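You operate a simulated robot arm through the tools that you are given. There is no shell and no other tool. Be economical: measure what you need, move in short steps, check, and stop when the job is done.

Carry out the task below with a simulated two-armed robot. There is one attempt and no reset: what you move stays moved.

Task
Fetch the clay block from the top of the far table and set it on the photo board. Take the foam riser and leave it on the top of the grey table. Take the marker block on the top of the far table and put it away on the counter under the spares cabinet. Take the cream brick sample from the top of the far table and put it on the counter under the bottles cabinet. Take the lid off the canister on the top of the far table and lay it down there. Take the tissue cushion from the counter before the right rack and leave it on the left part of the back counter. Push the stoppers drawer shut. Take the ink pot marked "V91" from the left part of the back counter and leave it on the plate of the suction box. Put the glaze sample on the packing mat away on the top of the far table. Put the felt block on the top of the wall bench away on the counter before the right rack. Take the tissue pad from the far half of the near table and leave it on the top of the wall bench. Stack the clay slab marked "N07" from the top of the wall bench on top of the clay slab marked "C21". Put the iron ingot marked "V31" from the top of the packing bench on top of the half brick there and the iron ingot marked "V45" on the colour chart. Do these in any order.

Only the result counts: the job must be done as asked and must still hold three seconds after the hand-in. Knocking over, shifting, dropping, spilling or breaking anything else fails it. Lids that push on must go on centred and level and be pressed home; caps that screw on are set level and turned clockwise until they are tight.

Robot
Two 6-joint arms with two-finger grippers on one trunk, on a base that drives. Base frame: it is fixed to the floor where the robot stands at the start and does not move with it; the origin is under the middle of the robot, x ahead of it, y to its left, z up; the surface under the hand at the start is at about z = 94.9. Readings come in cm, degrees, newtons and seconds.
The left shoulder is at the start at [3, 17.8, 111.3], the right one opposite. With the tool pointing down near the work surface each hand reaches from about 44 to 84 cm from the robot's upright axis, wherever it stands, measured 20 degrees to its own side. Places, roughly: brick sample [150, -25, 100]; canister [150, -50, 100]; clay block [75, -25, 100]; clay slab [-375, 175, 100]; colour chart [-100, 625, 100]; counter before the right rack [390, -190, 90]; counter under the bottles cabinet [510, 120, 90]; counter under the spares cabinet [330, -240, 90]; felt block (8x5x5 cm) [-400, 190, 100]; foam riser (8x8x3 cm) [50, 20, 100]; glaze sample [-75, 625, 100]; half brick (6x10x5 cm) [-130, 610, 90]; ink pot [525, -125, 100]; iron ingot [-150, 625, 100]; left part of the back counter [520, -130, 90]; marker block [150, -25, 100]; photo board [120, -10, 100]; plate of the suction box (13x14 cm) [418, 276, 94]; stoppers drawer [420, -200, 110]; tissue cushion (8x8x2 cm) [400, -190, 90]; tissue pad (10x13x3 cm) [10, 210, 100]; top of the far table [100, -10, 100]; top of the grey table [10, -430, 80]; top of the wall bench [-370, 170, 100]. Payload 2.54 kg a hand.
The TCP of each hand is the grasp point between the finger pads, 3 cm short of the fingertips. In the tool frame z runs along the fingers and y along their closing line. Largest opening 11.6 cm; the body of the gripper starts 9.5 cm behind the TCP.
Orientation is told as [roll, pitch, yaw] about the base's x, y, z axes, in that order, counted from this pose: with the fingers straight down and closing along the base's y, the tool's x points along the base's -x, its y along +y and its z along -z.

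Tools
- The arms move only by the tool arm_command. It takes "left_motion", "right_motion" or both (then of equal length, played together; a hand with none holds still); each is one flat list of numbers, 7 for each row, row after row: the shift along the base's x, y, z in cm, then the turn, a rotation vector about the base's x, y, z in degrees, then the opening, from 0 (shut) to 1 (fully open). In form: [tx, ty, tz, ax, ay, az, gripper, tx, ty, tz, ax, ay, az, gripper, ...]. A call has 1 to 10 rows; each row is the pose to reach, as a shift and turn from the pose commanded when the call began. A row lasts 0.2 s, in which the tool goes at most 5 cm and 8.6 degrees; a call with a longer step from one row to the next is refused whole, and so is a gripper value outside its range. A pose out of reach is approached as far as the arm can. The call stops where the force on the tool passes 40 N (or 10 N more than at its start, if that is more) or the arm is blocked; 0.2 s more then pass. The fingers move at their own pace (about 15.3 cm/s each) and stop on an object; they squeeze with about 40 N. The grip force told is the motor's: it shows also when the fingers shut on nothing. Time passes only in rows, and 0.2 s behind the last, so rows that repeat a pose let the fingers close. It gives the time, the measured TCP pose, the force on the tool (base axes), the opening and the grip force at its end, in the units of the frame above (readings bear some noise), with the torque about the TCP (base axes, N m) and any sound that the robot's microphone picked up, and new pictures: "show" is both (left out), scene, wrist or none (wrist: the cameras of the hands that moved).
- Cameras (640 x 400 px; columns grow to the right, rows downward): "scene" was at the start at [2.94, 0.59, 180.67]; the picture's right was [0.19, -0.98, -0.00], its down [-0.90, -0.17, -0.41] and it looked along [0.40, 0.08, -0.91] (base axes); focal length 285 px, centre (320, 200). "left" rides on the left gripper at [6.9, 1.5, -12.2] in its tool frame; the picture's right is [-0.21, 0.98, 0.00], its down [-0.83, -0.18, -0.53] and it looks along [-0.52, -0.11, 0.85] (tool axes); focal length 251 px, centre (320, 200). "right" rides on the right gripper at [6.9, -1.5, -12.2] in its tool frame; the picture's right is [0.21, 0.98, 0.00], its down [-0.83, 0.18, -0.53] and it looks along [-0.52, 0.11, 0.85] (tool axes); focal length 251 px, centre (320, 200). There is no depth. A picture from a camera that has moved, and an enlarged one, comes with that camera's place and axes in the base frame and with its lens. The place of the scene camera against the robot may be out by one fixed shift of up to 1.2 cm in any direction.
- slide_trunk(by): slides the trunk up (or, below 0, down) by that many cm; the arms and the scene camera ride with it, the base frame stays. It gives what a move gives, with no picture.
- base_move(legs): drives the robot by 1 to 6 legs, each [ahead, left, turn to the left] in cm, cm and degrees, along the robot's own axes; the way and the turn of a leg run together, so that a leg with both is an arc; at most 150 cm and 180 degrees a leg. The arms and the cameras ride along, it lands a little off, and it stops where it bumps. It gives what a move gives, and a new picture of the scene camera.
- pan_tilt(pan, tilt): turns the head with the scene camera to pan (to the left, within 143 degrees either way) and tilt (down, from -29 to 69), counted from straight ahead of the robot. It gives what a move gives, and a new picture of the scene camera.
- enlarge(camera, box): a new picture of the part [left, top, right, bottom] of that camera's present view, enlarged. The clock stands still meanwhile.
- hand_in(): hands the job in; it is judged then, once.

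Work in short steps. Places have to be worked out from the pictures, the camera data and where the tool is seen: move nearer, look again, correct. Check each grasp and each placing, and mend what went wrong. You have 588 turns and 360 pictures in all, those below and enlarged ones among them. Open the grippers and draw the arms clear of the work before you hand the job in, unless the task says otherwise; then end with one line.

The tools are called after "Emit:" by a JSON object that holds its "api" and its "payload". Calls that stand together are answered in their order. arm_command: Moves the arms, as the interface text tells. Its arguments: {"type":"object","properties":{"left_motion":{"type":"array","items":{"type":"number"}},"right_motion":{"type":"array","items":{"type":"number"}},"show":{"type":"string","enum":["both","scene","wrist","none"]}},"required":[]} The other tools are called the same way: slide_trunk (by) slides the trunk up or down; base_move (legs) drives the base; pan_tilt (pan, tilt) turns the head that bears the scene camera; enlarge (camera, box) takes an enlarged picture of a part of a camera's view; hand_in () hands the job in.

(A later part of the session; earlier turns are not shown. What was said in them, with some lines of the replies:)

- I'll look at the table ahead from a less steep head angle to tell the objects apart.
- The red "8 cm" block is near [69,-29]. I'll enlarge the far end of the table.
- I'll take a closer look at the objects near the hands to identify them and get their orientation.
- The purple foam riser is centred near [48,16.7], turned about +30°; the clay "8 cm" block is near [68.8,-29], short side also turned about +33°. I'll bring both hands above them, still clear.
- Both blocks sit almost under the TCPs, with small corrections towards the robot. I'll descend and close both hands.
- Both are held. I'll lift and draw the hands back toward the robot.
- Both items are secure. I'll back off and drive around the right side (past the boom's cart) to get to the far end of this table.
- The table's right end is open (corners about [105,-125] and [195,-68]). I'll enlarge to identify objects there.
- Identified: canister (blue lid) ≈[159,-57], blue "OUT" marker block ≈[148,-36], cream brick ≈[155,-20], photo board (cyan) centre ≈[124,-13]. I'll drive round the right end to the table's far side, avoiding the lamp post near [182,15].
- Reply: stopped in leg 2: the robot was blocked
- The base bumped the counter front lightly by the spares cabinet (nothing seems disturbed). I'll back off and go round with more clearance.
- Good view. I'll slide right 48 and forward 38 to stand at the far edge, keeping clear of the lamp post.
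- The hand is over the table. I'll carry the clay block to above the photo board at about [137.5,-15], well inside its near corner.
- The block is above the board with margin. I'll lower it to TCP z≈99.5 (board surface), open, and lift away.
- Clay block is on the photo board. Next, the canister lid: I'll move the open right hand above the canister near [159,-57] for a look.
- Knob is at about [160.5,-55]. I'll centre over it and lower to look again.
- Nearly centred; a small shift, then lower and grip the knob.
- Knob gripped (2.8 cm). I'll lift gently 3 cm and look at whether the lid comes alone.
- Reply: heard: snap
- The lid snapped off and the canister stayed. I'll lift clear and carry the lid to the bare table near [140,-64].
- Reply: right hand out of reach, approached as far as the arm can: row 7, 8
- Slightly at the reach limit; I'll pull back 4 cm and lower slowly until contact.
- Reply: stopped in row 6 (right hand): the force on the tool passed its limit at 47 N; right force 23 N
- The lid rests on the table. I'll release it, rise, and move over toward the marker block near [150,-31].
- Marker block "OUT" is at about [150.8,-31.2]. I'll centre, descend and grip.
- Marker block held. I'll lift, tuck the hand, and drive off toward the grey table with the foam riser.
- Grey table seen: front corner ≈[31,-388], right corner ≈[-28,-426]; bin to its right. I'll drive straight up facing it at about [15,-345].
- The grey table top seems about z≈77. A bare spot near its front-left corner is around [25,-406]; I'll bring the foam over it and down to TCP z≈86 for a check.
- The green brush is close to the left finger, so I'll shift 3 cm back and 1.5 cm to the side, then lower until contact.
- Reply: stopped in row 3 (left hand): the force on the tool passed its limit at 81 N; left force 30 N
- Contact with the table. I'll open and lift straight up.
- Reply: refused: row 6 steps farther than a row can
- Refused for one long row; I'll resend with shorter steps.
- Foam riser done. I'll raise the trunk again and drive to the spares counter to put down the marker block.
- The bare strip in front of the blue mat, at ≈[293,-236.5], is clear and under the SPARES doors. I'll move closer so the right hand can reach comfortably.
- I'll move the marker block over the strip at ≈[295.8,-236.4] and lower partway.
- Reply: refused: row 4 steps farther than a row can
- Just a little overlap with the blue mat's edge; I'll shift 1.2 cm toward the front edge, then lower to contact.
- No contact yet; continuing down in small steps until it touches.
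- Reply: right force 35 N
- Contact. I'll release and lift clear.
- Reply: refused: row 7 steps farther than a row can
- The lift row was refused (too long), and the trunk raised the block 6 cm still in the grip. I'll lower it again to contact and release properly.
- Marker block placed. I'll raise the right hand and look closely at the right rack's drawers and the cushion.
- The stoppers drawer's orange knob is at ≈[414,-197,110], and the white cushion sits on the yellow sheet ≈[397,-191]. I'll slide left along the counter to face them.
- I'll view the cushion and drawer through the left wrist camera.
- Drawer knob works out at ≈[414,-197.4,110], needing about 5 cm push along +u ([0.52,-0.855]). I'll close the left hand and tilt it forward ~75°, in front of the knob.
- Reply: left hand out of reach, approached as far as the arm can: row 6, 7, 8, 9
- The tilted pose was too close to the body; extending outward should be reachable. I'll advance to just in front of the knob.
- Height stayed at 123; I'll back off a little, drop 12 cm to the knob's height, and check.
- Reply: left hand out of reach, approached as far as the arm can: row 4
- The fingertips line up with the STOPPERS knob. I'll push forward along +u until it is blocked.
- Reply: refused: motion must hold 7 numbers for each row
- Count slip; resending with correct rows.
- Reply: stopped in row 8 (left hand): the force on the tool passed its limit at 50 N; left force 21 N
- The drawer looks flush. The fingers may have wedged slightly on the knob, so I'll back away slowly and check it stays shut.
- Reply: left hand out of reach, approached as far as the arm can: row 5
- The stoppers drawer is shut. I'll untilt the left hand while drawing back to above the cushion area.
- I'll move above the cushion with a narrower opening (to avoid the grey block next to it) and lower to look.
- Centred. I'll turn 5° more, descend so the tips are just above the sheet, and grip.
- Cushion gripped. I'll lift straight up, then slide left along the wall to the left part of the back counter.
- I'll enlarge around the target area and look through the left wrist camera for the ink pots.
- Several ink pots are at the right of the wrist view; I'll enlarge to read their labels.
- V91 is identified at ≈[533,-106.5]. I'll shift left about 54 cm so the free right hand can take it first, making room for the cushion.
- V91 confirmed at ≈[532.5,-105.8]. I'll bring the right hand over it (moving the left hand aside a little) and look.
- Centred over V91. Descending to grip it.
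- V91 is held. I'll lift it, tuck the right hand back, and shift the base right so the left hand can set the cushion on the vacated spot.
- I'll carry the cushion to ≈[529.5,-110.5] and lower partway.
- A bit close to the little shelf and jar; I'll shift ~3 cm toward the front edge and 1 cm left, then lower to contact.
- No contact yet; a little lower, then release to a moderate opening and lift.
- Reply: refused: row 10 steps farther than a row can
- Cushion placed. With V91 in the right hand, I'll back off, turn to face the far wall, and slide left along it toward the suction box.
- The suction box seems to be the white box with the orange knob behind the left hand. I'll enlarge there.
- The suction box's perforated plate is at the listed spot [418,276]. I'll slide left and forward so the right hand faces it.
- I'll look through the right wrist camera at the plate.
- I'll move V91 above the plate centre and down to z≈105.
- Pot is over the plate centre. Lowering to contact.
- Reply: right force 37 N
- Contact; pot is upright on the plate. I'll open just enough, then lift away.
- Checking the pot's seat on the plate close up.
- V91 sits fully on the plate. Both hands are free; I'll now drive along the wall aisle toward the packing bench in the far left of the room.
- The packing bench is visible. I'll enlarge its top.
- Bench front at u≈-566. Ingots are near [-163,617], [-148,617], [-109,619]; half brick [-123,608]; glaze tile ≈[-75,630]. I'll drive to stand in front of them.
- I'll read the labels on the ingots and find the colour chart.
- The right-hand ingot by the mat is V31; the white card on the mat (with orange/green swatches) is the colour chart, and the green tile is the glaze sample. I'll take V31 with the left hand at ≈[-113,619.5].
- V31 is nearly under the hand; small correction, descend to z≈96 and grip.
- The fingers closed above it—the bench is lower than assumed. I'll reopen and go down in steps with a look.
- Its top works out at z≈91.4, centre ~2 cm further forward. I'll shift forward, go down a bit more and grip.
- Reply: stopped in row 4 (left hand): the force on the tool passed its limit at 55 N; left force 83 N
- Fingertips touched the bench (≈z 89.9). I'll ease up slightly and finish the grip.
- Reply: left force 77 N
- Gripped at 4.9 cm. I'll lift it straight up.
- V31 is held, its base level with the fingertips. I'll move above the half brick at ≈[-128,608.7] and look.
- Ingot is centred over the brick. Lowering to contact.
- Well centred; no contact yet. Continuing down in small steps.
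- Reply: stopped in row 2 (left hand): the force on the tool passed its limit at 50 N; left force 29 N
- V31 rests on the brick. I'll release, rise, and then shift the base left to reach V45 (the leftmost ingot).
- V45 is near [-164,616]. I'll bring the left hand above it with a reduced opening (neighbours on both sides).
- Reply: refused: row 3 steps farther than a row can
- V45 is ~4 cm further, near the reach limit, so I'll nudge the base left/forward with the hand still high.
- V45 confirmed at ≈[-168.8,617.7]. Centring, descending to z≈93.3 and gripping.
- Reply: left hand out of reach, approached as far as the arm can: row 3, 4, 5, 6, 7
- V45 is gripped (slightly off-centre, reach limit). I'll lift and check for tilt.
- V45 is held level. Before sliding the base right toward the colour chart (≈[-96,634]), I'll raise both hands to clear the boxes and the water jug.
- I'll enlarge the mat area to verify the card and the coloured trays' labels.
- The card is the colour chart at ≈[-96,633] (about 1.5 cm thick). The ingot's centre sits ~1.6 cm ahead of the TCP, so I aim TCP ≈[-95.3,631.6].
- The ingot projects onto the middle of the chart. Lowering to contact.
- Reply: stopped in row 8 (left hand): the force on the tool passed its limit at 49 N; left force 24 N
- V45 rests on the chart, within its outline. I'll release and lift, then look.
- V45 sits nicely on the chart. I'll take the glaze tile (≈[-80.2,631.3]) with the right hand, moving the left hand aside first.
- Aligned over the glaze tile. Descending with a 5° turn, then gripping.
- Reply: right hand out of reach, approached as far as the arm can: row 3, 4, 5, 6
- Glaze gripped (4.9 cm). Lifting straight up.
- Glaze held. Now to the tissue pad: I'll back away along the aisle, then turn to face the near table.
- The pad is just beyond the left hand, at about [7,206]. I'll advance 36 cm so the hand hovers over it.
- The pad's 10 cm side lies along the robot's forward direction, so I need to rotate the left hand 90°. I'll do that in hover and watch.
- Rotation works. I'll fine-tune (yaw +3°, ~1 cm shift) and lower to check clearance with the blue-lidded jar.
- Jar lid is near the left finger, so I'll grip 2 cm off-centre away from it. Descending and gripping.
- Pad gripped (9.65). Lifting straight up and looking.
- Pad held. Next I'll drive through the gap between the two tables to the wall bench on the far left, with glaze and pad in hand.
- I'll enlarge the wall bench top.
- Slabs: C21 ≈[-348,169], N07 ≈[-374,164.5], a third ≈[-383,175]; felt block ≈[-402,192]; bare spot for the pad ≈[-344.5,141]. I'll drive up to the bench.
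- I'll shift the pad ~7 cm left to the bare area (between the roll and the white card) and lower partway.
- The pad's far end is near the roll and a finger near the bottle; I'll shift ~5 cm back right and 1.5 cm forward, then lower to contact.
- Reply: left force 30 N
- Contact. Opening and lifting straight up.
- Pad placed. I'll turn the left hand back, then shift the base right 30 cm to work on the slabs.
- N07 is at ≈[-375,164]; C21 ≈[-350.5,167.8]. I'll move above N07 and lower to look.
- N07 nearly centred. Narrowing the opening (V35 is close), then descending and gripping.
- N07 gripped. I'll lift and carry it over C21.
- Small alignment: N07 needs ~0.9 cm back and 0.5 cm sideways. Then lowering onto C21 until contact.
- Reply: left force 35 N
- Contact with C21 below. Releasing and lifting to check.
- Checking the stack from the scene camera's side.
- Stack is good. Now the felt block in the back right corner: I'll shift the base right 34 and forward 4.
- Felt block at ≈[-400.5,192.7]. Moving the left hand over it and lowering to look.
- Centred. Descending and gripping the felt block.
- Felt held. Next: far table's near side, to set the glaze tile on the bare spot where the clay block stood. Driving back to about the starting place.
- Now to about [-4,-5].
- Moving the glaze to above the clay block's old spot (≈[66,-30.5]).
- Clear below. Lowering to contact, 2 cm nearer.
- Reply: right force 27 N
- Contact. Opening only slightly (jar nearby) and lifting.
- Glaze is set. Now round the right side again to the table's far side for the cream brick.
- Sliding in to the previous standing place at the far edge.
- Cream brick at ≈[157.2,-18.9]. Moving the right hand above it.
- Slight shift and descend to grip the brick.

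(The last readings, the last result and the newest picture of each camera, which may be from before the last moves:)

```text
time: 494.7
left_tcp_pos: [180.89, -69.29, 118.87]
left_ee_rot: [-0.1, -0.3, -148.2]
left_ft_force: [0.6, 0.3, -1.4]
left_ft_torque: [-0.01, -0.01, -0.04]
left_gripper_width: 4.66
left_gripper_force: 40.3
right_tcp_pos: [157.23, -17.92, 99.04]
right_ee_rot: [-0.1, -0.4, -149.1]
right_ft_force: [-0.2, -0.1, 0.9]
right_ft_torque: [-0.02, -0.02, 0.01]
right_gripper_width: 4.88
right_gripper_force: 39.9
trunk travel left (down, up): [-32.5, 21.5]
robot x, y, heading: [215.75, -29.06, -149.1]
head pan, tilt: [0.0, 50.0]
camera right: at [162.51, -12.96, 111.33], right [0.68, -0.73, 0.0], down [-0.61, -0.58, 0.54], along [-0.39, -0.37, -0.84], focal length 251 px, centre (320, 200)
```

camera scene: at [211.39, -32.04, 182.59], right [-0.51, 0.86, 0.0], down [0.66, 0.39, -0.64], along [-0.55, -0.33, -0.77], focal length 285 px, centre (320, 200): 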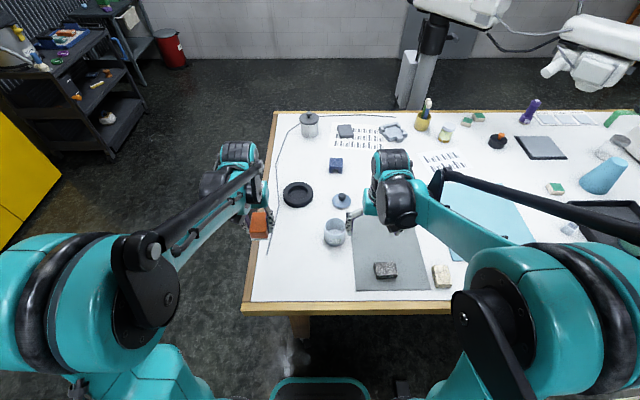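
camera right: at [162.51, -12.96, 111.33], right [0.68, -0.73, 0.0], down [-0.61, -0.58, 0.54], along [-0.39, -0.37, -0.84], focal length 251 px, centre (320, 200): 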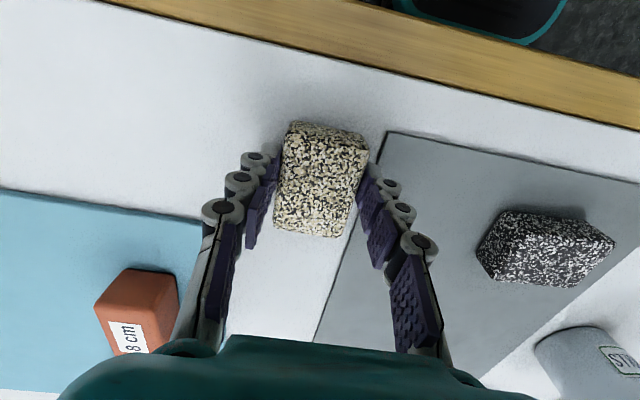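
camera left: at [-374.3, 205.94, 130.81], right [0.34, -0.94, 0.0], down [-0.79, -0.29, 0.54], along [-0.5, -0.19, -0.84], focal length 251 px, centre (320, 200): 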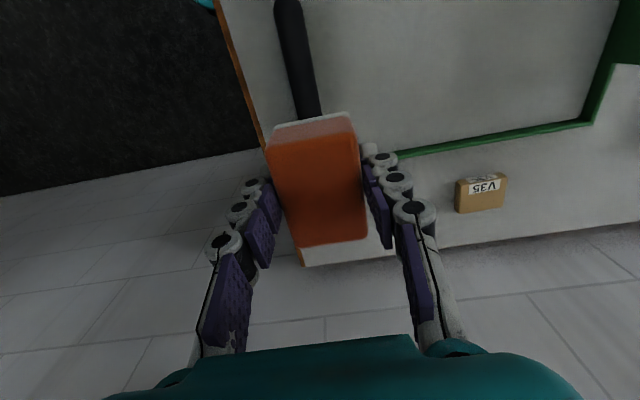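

Brick gripped. Lifting and tucking the hand in.

Emit:
{"api": "arm_command", "payload": {"right_motion": [0, 0, 4.5, 0, 0, 0, 0, 0, 0, 9, 0, 0, 0, 0, 0, 0, 13.5, 0, 0, 0, 0, 0.5, -1, 18, 0, 0, 0, 0, 2, -5, 19, 0, 0, 0, 0, 3.8, -9.5, 19, 0, 0, 0, 0, 5.6, -14, 19, 0, 0, 0, 0, 7.4, -18.5, 19, 0, 0, 0, 0], "show": "none"}}

Emit:
{"api": "base_move", "payload": {"legs": [[-40, 0, 0], [0, 45, 0]]}}

```text
time: 496.5
left_tcp_pos: [181.01, -69.29, 118.71]
left_ee_rot: [-0.2, -0.2, -148.1]
left_ft_force: [0.3, 0.6, -1.1]
left_ft_torque: [0.01, 0.02, -0.02]
left_gripper_width: 4.67
left_gripper_force: 39.6
right_tcp_pos: [164.82, -36.84, 118.08]
right_ee_rot: [-0.1, -0.4, -149.3]
right_ft_force: [0.1, -0.3, -2.4]
right_ft_torque: [0.02, 0.01, -0.03]
right_gripper_width: 4.89
right_gripper_force: 40.2
trunk travel left (down, up): [-32.5, 21.5]
robot x, y, heading: [215.45, -29.23, -149.2]
head pan, tilt: [0.0, 50.0]
```

```text
time: 501.4
left_tcp_pos: [238.22, -87.15, 118.73]
left_ee_rot: [0.0, -0.1, -148.3]
left_ft_force: [0.4, -0.8, -0.9]
left_ft_torque: [0.02, -0.01, 0.0]
left_gripper_width: 4.69
left_gripper_force: 40.3
right_tcp_pos: [222.21, -54.53, 118.13]
right_ee_rot: [0.0, -0.3, -149.4]
right_ft_force: [0.0, 0.2, -0.9]
right_ft_torque: [0.06, -0.03, -0.01]
right_gripper_width: 4.89
right_gripper_force: 40.1
trunk travel left (down, up): [-32.5, 21.5]
robot x, y, heading: [273.11, -47.08, -149.4]
head pan, tilt: [0.0, 50.0]
camera scene: at [268.94, -50.15, 182.6], right [-0.51, 0.86, 0.0], down [0.66, 0.39, -0.64], along [-0.55, -0.33, -0.77], focal length 285 px, centre (320, 200)
```

scene: 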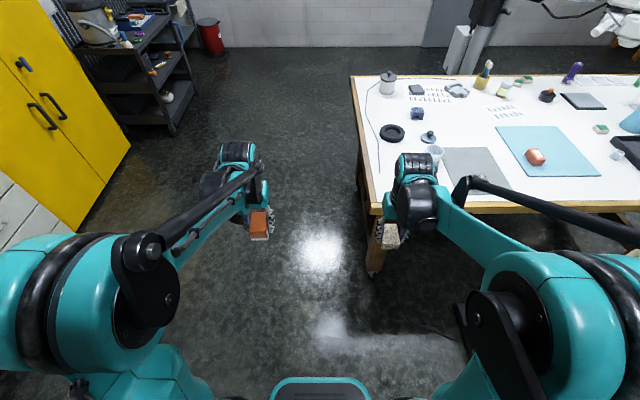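

Now the felt block: turning to face the right rack and driving up to the counter there.

Emit:
{"api": "base_move", "payload": {"legs": [[0, 0, 90.7], [0, 17, 0], [122, 0, 0]]}}

Emit:
{"api": "pan_tilt", "payload": {"pan": 10, "tilt": 48}}

Emit:
{"api": "enlarge", "payload": {"camera": "left", "box": [0, 0, 640, 400]}}

```text
time: 512.5
left_tcp_pos: [392.83, -176.26, 118.7]
left_ee_rot: [0.0, -0.2, -57.2]
left_ft_force: [-0.5, -0.3, -2.4]
left_ft_torque: [-0.03, 0.01, -0.01]
left_gripper_width: 4.63
left_gripper_force: 40.4
right_tcp_pos: [360.51, -193.07, 118.06]
right_ee_rot: [-0.1, -0.3, -58.2]
right_ft_force: [-0.3, -1.0, -1.9]
right_ft_torque: [-0.03, 0.01, -0.02]
right_gripper_width: 4.92
right_gripper_force: 39.7
trunk travel left (down, up): [-32.5, 21.5]
robot x, y, heading: [351.94, -142.42, -58.2]
head pan, tilt: [0.0, 50.0]
camera scene: at [354.66, -147.13, 182.59], right [-0.85, -0.53, 0.0], down [-0.4, 0.65, -0.64], along [0.34, -0.55, -0.77], focal length 285 px, centre (320, 200)
```

scene: 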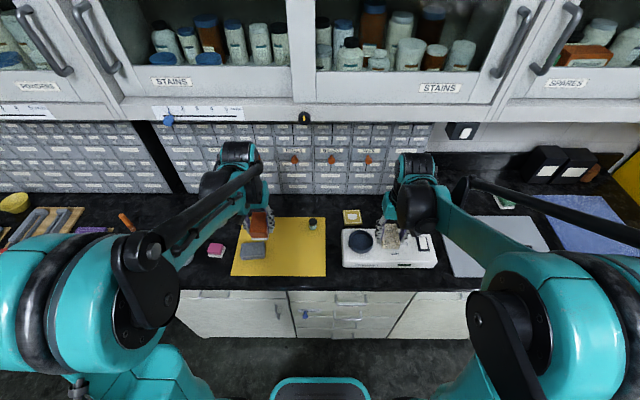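

```text
time: 513.2
left_tcp_pos: [392.93, -176.31, 118.71]
left_ee_rot: [0.0, -0.2, -57.2]
left_ft_force: [-0.1, 0.8, -1.7]
left_ft_torque: [0.0, 0.01, 0.02]
left_gripper_width: 4.68
left_gripper_force: 40.2
right_tcp_pos: [360.58, -192.95, 118.14]
right_ee_rot: [0.0, -0.3, -58.2]
right_ft_force: [0.1, -0.6, -2.0]
right_ft_torque: [0.0, 0.04, 0.0]
right_gripper_width: 4.93
right_gripper_force: 40.3
trunk travel left (down, up): [-32.5, 21.5]
robot x, y, heading: [351.92, -142.4, -58.2]
head pan, tilt: [10.0, 48.0]
camera scene: at [355.83, -146.44, 182.87], right [-0.75, -0.67, 0.0], down [-0.49, 0.55, -0.67], along [0.45, -0.5, -0.74], focal length 285 px, centre (320, 200)
```

scene: 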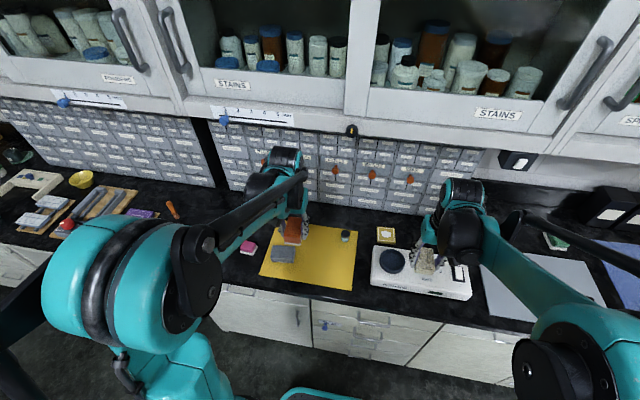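

```text
1.00 times, centred on (320, 200) of left (not enlarged: the box is as wide or as high as the picture)
camera zoom: at [390.35, -169.66, 130.75], right [0.94, 0.35, 0.0], down [0.29, -0.79, 0.54], along [0.19, -0.5, -0.84], focal length 251 px, centre (320, 200)
```

zoom: 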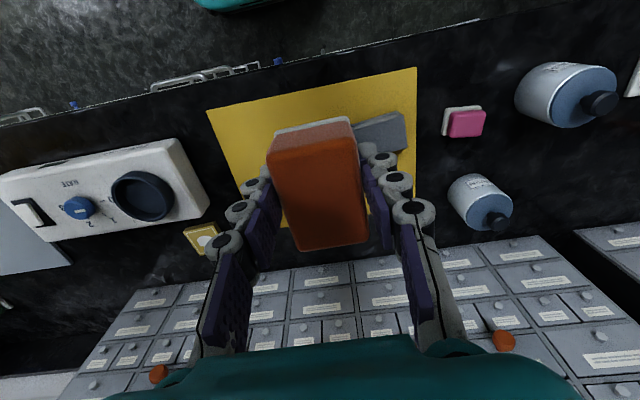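

The cushion's old spot (≈[396.6,-190.3]) is inside the area before the right rack and free. I'll bring the felt block over it and down partway.

Emit:
{"api": "arm_command", "payload": {"left_motion": [0.9, -3.5, 0, 0, 0, 0, 0, 1.8, -7, 0, 0, 0, 0, 0, 2.7, -10.4, 0, 0, 0, 0, 0, 3.6, -13.9, 0, 0, 0, 0, 0, 3.6, -13.9, -4.5, 0, 0, 0, 0, 3.6, -13.9, -9, 0, 0, 0, 0, 3.6, -13.9, -13.5, 0, 0, 0, 0, 3.6, -13.9, -18, 0, 0, 0, 0, 3.6, -13.9, -21, 0, 0, 0, 0], "show": "wrist"}}

```text
time: 515.2
left_tcp_pos: [396.45, -190.37, 97.81]
left_ee_rot: [-0.1, -0.1, -57.2]
left_ft_force: [0.0, 0.2, -1.5]
left_ft_torque: [0.02, 0.02, 0.01]
left_gripper_width: 4.66
left_gripper_force: 39.9
right_tcp_pos: [360.53, -193.01, 118.09]
right_ee_rot: [-0.1, -0.4, -58.2]
right_ft_force: [-0.4, 0.1, -1.4]
right_ft_torque: [-0.02, 0.02, -0.01]
right_gripper_width: 4.89
right_gripper_force: 40.1
trunk travel left (down, up): [-32.5, 21.5]
robot x, y, heading: [351.75, -142.79, -58.1]
head pan, tilt: [10.0, 48.0]
camera left: at [394.03, -183.61, 109.71], right [0.94, 0.35, 0.0], down [0.29, -0.79, 0.54], along [0.19, -0.5, -0.84], focal length 251 px, centre (320, 200)
```

left: 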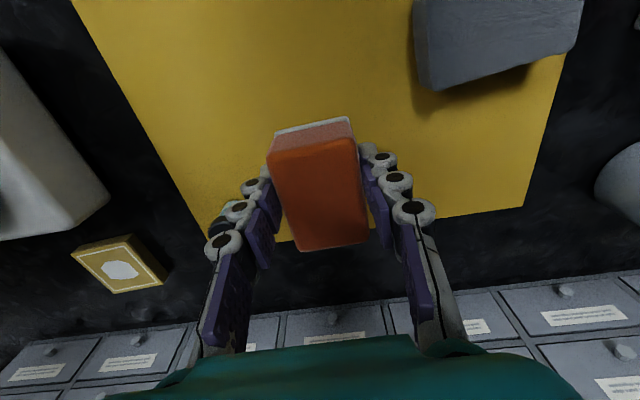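

I'll shift ~2.5 cm nearer the front (more of the block over the clear middle), then lower to contact.

Emit:
{"api": "arm_command", "payload": {"left_motion": [-0.6, 2.5, 0, 0, 0, 0, 0, -0.6, 2.5, -3, 0, 0, 0, 0, -0.6, 2.5, -5, 0, 0, 0, 0, -0.6, 2.5, -5.6, 0, 0, 0, 0, -0.6, 2.5, -6.1, 0, 0, 0, 0, -0.6, 2.5, -6.5, 0, 0, 0, 0, -0.6, 2.5, -6.9, 0, 0, 0, 0], "show": "wrist"}}

```text
time: 516.4
left_tcp_pos: [395.72, -187.67, 92.17]
left_ee_rot: [0.0, -0.4, -57.3]
left_ft_force: [-2.2, 3.7, 26.0]
left_ft_torque: [0.09, 0.11, -0.03]
left_gripper_width: 4.66
left_gripper_force: 40.0
right_tcp_pos: [360.44, -192.9, 118.05]
right_ee_rot: [-0.1, -0.4, -58.2]
right_ft_force: [-0.3, 0.0, -2.3]
right_ft_torque: [0.05, 0.03, -0.03]
right_gripper_width: 4.92
right_gripper_force: 39.4
trunk travel left (down, up): [-32.5, 21.5]
robot x, y, heading: [352.46, -142.28, -57.9]
head pan, tilt: [10.0, 48.0]
stopped in row 5 (left hand): the force on the tool passed its limit at 50 N (the readings are from after the stop); the commanded pose is now the measured one
camera left: at [393.3, -180.97, 104.23], right [0.94, 0.35, 0.0], down [0.29, -0.79, 0.54], along [0.19, -0.5, -0.84], focal length 251 px, centre (320, 200)
```

left: 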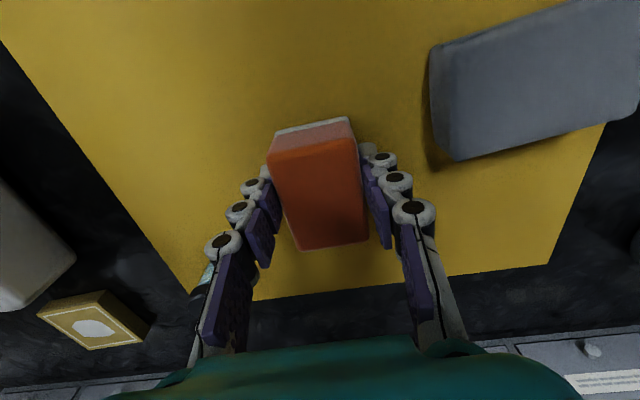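

Contact. Opening minimally (small pot near the left finger) and lifting straight up.

Emit:
{"api": "arm_command", "payload": {"left_motion": [0, 0, 0.2, 0, 0, 0, 0.48, 0, 0, 0.2, 0, 0, 0, 0.48, 0, 0, 4, 0, 0, 0, 0.48, 0, 0, 8.5, 0, 0, 0, 0.48, 0, 0, 13, 0, 0, 0, 0.6, 0, 0, 17.5, 0, 0, 0, 1, 0, 0, 22, 0, 0, 0, 1, -1, 3, 25, 0, 0, 0, 1, -2, 7, 26, 0, 0, 0, 1], "show": "wrist"}}

```text
time: 518.4
left_tcp_pos: [393.81, -180.7, 118.11]
left_ee_rot: [0.0, -0.5, -57.3]
left_ft_force: [-1.2, 0.3, 0.1]
left_ft_torque: [-0.02, -0.03, 0.0]
left_gripper_width: 11.6
left_gripper_force: 0.1
right_tcp_pos: [360.54, -192.85, 118.15]
right_ee_rot: [-0.1, -0.4, -58.3]
right_ft_force: [-0.7, -0.3, -1.9]
right_ft_torque: [-0.02, -0.01, 0.01]
right_gripper_width: 4.91
right_gripper_force: 40.0
trunk travel left (down, up): [-32.5, 21.5]
robot x, y, heading: [351.98, -142.27, -58.3]
head pan, tilt: [10.0, 48.0]
camera left: at [391.37, -174.02, 130.08], right [0.94, 0.35, 0.0], down [0.29, -0.79, 0.54], along [0.19, -0.51, -0.84], focal length 251 px, centre (320, 200)
```

left: 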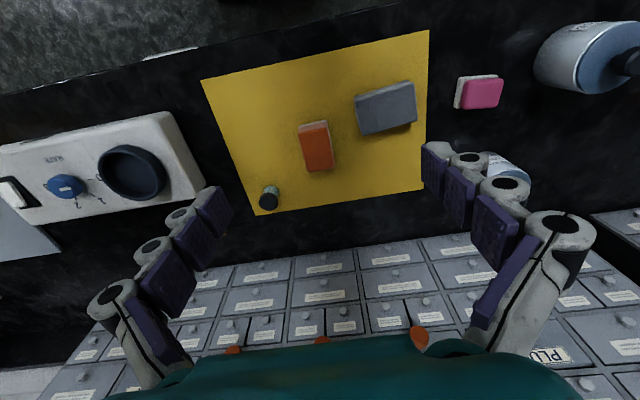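

Felt is placed and the pot is undisturbed. Last item: the brick. I'll back off, turn to face the far wall and approach the counter under the bottles cabinet.

Emit:
{"api": "base_move", "payload": {"legs": [[-60, 0, 0], [0, 0, 89.8], [0, 97, 0], [130, 0, 0]]}}

Emit:
{"api": "pan_tilt", "payload": {"pan": -5, "tilt": 25}}

```text
time: 536.4
left_tcp_pos: [417.09, 102.5, 117.94]
left_ee_rot: [0.0, -0.3, 33.2]
left_ft_force: [0.2, -0.3, -0.1]
left_ft_torque: [0.01, -0.03, -0.02]
left_gripper_width: 11.61
left_gripper_force: 0.0
right_tcp_pos: [429.44, 69.19, 118.12]
right_ee_rot: [0.0, -0.2, 32.2]
right_ft_force: [0.7, 0.3, -2.1]
right_ft_torque: [-0.04, 0.04, -0.01]
right_gripper_width: 4.89
right_gripper_force: 39.7
trunk travel left (down, up): [-32.5, 21.5]
robot x, y, heading: [378.63, 60.15, 32.2]
head pan, tilt: [10.0, 48.0]
camera scene: at [382.44, 63.45, 182.87], right [0.67, -0.74, 0.0], down [-0.55, -0.5, -0.67], along [0.49, 0.45, -0.74], focal length 285 px, centre (320, 200)
```

scene: 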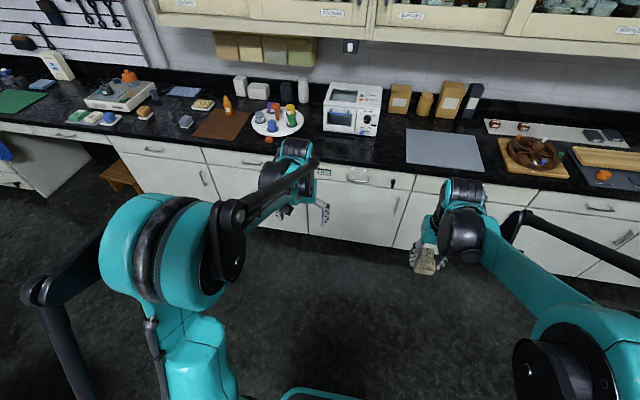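

```text
time: 537.3
left_tcp_pos: [416.9, 102.54, 117.98]
left_ee_rot: [0.0, -0.3, 33.3]
left_ft_force: [0.2, -0.5, 0.4]
left_ft_torque: [-0.04, -0.01, -0.03]
left_gripper_width: 11.6
left_gripper_force: 0.1
right_tcp_pos: [429.34, 69.2, 118.11]
right_ee_rot: [-0.1, -0.3, 32.3]
right_ft_force: [0.4, 0.9, -2.2]
right_ft_torque: [-0.02, 0.03, -0.01]
right_gripper_width: 4.91
right_gripper_force: 39.0
trunk travel left (down, up): [-32.5, 21.5]
robot x, y, heading: [379.12, 60.44, 32.3]
head pan, tilt: [-5.0, 25.0]
camera scene: at [384.76, 62.36, 186.34], right [0.46, -0.89, 0.0], down [-0.38, -0.19, -0.91], along [0.8, 0.42, -0.42], focal length 285 px, centre (320, 200)
```

scene: 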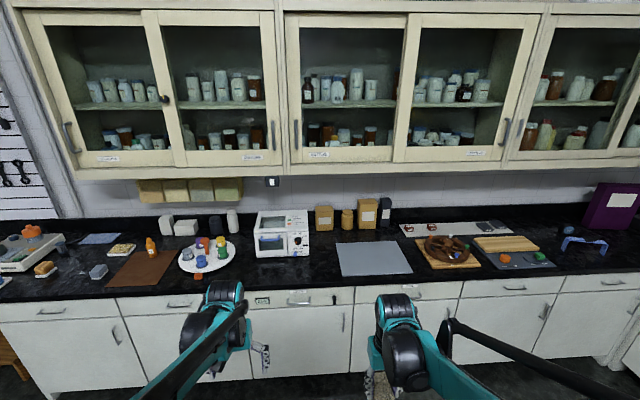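

Reading the cabinet labels and the counter layout.

Emit:
{"api": "enlarge", "payload": {"camera": "scene", "box": [60, 130, 380, 190]}}

Emit:
{"api": "enlarge", "payload": {"camera": "scene", "box": [300, 130, 640, 190]}}

Emit:
{"api": "enlarge", "payload": {"camera": "scene", "box": [220, 190, 600, 320]}}

```text
2.00 times, centred on (220, 160) of scene
camera zoom: at [384.76, 62.36, 186.34], right [0.46, -0.89, 0.0], down [-0.38, -0.19, -0.91], along [0.8, 0.42, -0.42], focal length 570 px, centre (520, 280)
```

zoom: 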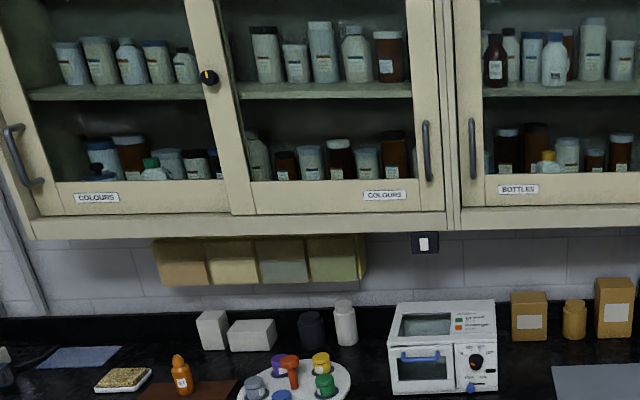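

```text
1.88 times, centred on (470, 160) of scene
camera zoom: at [384.76, 62.36, 186.34], right [0.46, -0.89, 0.0], down [-0.38, -0.19, -0.91], along [0.8, 0.42, -0.42], focal length 537 px, centre (38, 275)
```

zoom: 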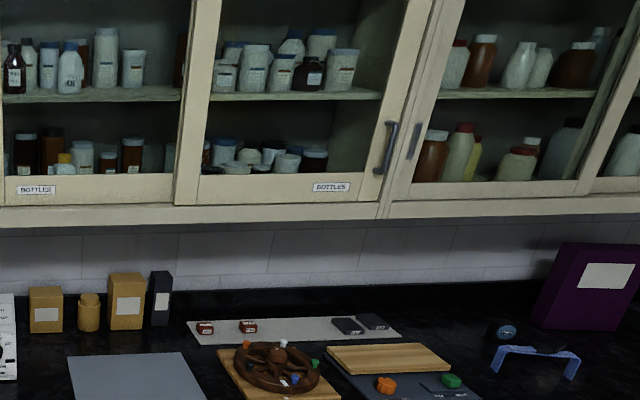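

```text
1.68 times, centred on (410, 255) of scene
camera zoom: at [384.76, 62.36, 186.34], right [0.46, -0.89, 0.0], down [-0.38, -0.19, -0.91], along [0.8, 0.42, -0.42], focal length 480 px, centre (168, 107)
```

zoom: 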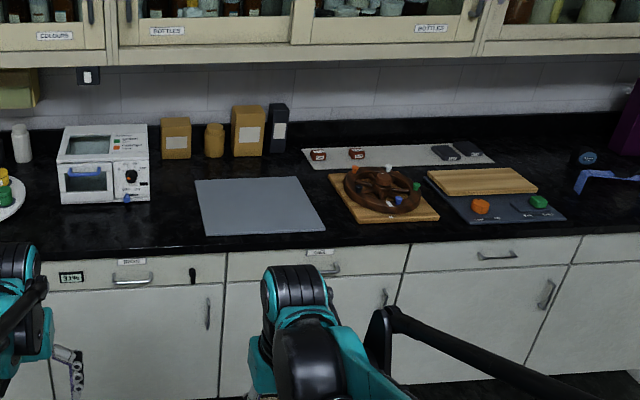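

The BOTTLES doors are straight ahead and a bare gap of ~16 cm lies between the microwave and the grey-blue mat, at ≈[500,121]. I'll raise the left hand a bit and move in.

Emit:
{"api": "arm_command", "payload": {"left_motion": [0, 0, 4.5, 0, 0, 0, 1, 0, 0, 9, 0, 0, 0, 1], "show": "none"}}

Emit:
{"api": "base_move", "payload": {"legs": [[70, 3, -1]]}}

Emit:
{"api": "pan_tilt", "payload": {"pan": 0, "tilt": 50}}

```text
time: 537.9
left_tcp_pos: [416.94, 102.38, 127.11]
left_ee_rot: [0.0, -0.4, 33.3]
left_ft_force: [-0.1, 0.4, 0.5]
left_ft_torque: [0.0, 0.01, 0.03]
left_gripper_width: 11.6
left_gripper_force: 0.1
right_tcp_pos: [429.38, 69.21, 118.14]
right_ee_rot: [-0.1, -0.3, 32.3]
right_ft_force: [-0.4, 0.5, -2.3]
right_ft_torque: [0.03, 0.0, 0.01]
right_gripper_width: 4.91
right_gripper_force: 39.7
trunk travel left (down, up): [-32.5, 21.5]
robot x, y, heading: [378.81, 60.38, 32.1]
head pan, tilt: [-5.0, 25.0]
```

```text
time: 541.8
left_tcp_pos: [476.07, 141.22, 127.11]
left_ee_rot: [0.0, -0.3, 32.1]
left_ft_force: [-0.5, -0.3, 0.1]
left_ft_torque: [0.0, 0.04, 0.01]
left_gripper_width: 11.59
left_gripper_force: 0.1
right_tcp_pos: [487.86, 107.71, 118.11]
right_ee_rot: [-0.1, -0.3, 31.3]
right_ft_force: [0.6, -0.7, -1.8]
right_ft_torque: [0.01, 0.05, -0.04]
right_gripper_width: 4.9
right_gripper_force: 39.9
trunk travel left (down, up): [-32.5, 21.5]
robot x, y, heading: [437.21, 99.83, 31.0]
head pan, tilt: [-5.0, 25.0]
camera scene: at [443.06, 101.83, 186.34], right [0.44, -0.9, 0.0], down [-0.38, -0.19, -0.91], along [0.81, 0.4, -0.42], focal length 285 px, centre (320, 200)
```

scene: 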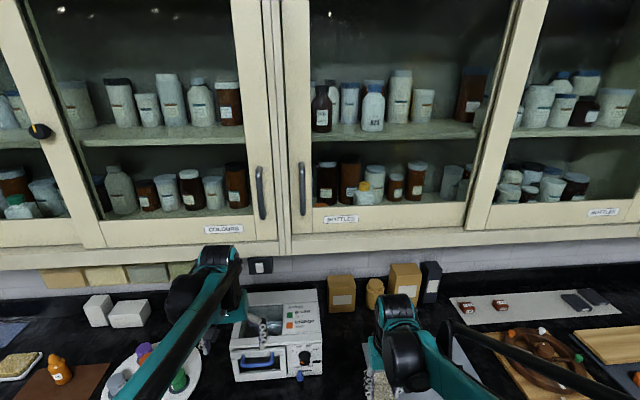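

```text
time: 542.6
left_tcp_pos: [476.08, 141.25, 127.17]
left_ee_rot: [0.1, -0.5, 32.2]
left_ft_force: [0.2, 0.2, -0.6]
left_ft_torque: [-0.01, -0.02, -0.02]
left_gripper_width: 11.6
left_gripper_force: 0.1
right_tcp_pos: [487.7, 107.81, 118.16]
right_ee_rot: [-0.2, -0.2, 31.1]
right_ft_force: [0.8, 0.0, -2.9]
right_ft_torque: [-0.03, 0.02, 0.03]
right_gripper_width: 4.91
right_gripper_force: 39.6
trunk travel left (down, up): [-32.5, 21.5]
robot x, y, heading: [437.07, 100.13, 31.0]
head pan, tilt: [0.0, 50.0]
camera scene: at [441.33, 101.72, 182.6], right [0.52, -0.86, 0.0], down [-0.65, -0.4, -0.64], along [0.55, 0.33, -0.77], focal length 285 px, centre (320, 200)
```

scene: 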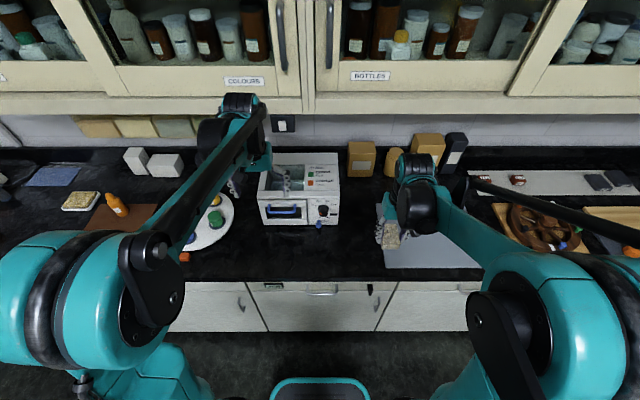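

Gap centre ≈[501.3,119]. Moving the brick over it and partly down.

Emit:
{"api": "arm_command", "payload": {"right_motion": [3.4, 2.8, 0, 0, 0, 0, 0, 6.9, 5.6, 0, 0, 0, 0, 0, 10.3, 8.4, 0, 0, 0, 0, 0, 13.7, 11.2, 0, 0, 0, 0, 0, 13.7, 11.2, -4.5, 0, 0, 0, 0, 13.7, 11.2, -9, 0, 0, 0, 0, 13.7, 11.2, -13.5, 0, 0, 0, 0, 13.7, 11.2, -18, 0, 0, 0, 0, 13.7, 11.2, -20.5, 0, 0, 0, 0], "show": "both"}}

```text
time: 544.6
left_tcp_pos: [476.02, 141.38, 127.23]
left_ee_rot: [0.0, -0.4, 32.2]
left_ft_force: [0.2, -0.5, -0.4]
left_ft_torque: [0.01, 0.02, 0.0]
left_gripper_width: 11.61
left_gripper_force: 0.0
right_tcp_pos: [501.48, 118.89, 97.62]
right_ee_rot: [0.0, -0.3, 31.2]
right_ft_force: [0.6, -0.3, -1.8]
right_ft_torque: [-0.03, 0.04, 0.01]
right_gripper_width: 4.89
right_gripper_force: 40.2
trunk travel left (down, up): [-32.5, 21.5]
robot x, y, heading: [437.53, 99.8, 31.1]
head pan, tilt: [0.0, 50.0]
camera scene: at [441.42, 101.78, 182.59], right [0.52, -0.86, 0.0], down [-0.66, -0.4, -0.64], along [0.55, 0.33, -0.77], focal length 285 px, centre (320, 200)
camera right: at [496.43, 114.21, 109.8], right [-0.69, 0.72, 0.0], down [0.61, 0.58, 0.54], along [0.39, 0.37, -0.84], focal length 251 px, centre (320, 200)
```

scene: 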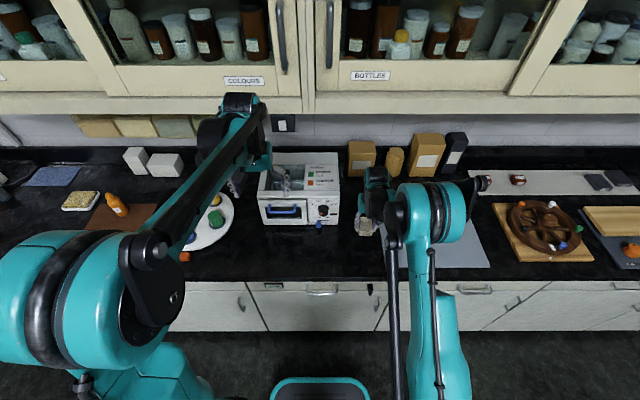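
right: 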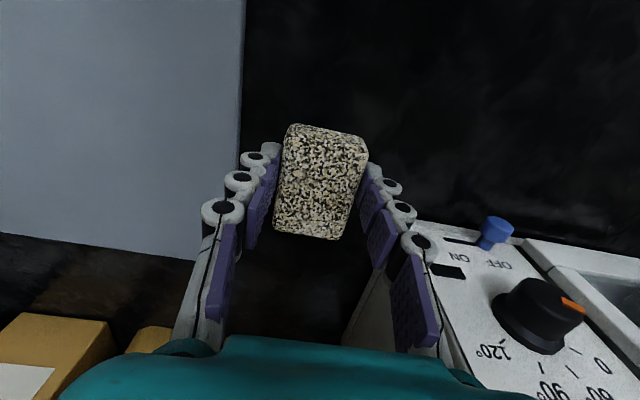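

Bare counter beneath, microwave well to the side. Lowering to contact.

Emit:
{"api": "arm_command", "payload": {"right_motion": [0, 0, -3, 0, 0, 0, 0, 0, 0, -5, 0, 0, 0, 0, 0, 0, -5.6, 0, 0, 0, 0, 0, 0, -6.1, 0, 0, 0, 0, 0, 0, -6.5, 0, 0, 0, 0, 0, 0, -6.9, 0, 0, 0, 0], "show": "wrist"}}

```text
time: 546.0
left_tcp_pos: [475.72, 141.14, 127.33]
left_ee_rot: [0.0, -0.4, 32.2]
left_ft_force: [0.1, 0.0, -0.3]
left_ft_torque: [-0.01, 0.0, 0.0]
left_gripper_width: 11.62
left_gripper_force: 0.1
right_tcp_pos: [501.28, 118.88, 90.99]
right_ee_rot: [-0.1, -0.4, 31.2]
right_ft_force: [3.4, -0.6, 39.4]
right_ft_torque: [0.0, 0.19, -0.08]
right_gripper_width: 4.92
right_gripper_force: 40.1
trunk travel left (down, up): [-32.5, 21.5]
robot x, y, heading: [437.14, 99.65, 31.1]
head pan, tilt: [0.0, 50.0]
camera right: at [496.11, 114.13, 103.18], right [-0.69, 0.72, 0.0], down [0.61, 0.58, 0.54], along [0.39, 0.37, -0.84], focal length 251 px, centre (320, 200)
```

right: 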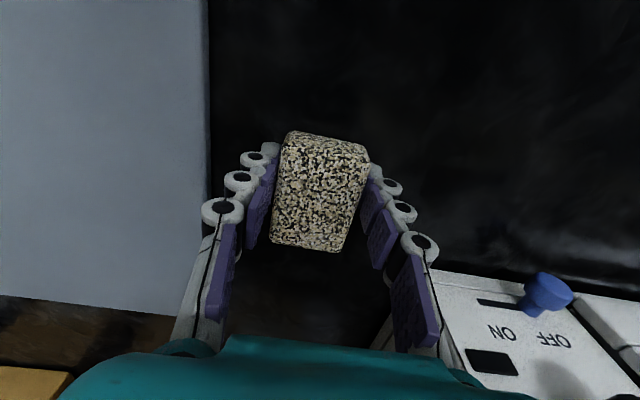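

Contact. Releasing and lifting clear.

Emit:
{"api": "arm_command", "payload": {"right_motion": [0, 0, 0.2, 0, 0, 0, 0.6, 0, 0, 0.2, 0, 0, 0, 0.6, 0, 0, 4, 0, 0, 0, 0.6, 0, 0, 8.5, 0, 0, 0, 0.7, 0, 0, 13, 0, 0, 0, 0.9, 0, 0, 17.5, 0, 0, 0, 1, 0, 0, 22, 0, 0, 0, 1, -3, -2, 25, 0, 0, 0, 1, -7, -4, 26, 0, 0, 0, 1], "show": "wrist"}}

```text
time: 548.0
left_tcp_pos: [475.75, 141.25, 127.21]
left_ee_rot: [0.0, -0.3, 32.2]
left_ft_force: [0.4, 0.1, -0.3]
left_ft_torque: [0.03, -0.02, 0.01]
left_gripper_width: 11.62
left_gripper_force: 0.1
right_tcp_pos: [494.31, 114.79, 116.8]
right_ee_rot: [-0.1, -0.4, 31.2]
right_ft_force: [0.1, -0.5, 0.9]
right_ft_torque: [0.01, -0.02, 0.01]
right_gripper_width: 11.6
right_gripper_force: 0.0
trunk travel left (down, up): [-32.5, 21.5]
robot x, y, heading: [437.31, 99.41, 31.2]
head pan, tilt: [0.0, 50.0]
camera right: at [489.07, 110.05, 129.01], right [-0.69, 0.72, 0.0], down [0.61, 0.58, 0.54], along [0.39, 0.37, -0.84], focal length 251 px, centre (320, 200)
```

right: 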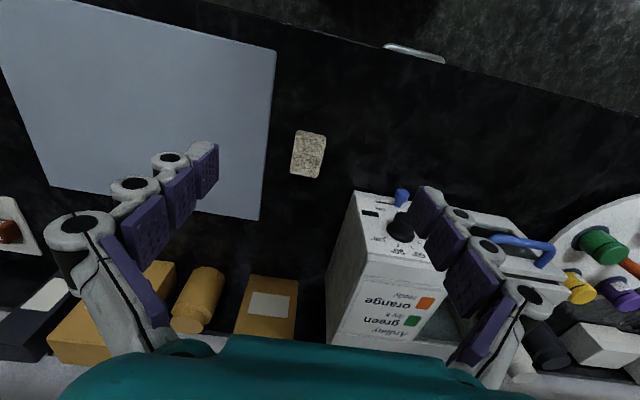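

Everything appears done. I'll back the robot clear of the counter with both grippers open before handing in.

Emit:
{"api": "base_move", "payload": {"legs": [[-60, 0, 0]]}}

```text
time: 551.4
left_tcp_pos: [424.71, 110.08, 127.11]
left_ee_rot: [0.0, -0.4, 32.2]
left_ft_force: [-0.3, 0.9, -0.4]
left_ft_torque: [0.0, -0.02, -0.01]
left_gripper_width: 11.59
left_gripper_force: 0.0
right_tcp_pos: [442.97, 83.91, 116.6]
right_ee_rot: [-0.1, -0.3, 31.2]
right_ft_force: [-0.4, -0.7, 0.2]
right_ft_torque: [0.04, -0.01, -0.04]
right_gripper_width: 11.6
right_gripper_force: 0.0
trunk travel left (down, up): [-32.5, 21.5]
robot x, y, heading: [385.77, 68.71, 31.2]
head pan, tilt: [0.0, 50.0]
camera scene: at [389.91, 70.61, 182.6], right [0.52, -0.86, 0.0], down [-0.66, -0.4, -0.64], along [0.55, 0.33, -0.77], focal length 285 px, centre (320, 200)
```

scene: 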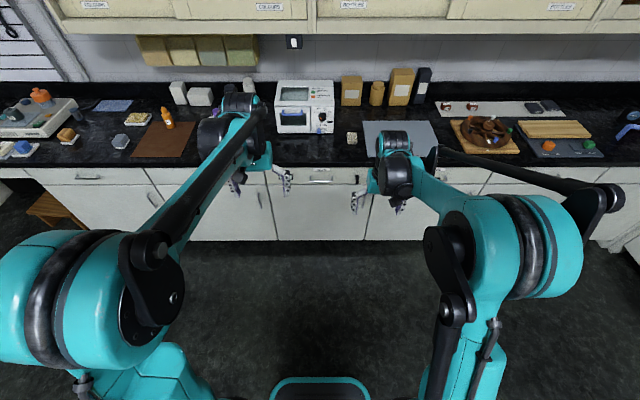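

The brick is in place under the BOTTLES cabinet, and both arms are clear with the grippers open. Handing in.

Emit:
{"api": "hand_in", "payload": {}}

```text
The job is handed in.
```

I finished all thirteen jobs and handed in. One placement may be arguable: the felt block sits on the yellow sheet lying on the counter before the right rack, where the cushion was, not on bare counter.
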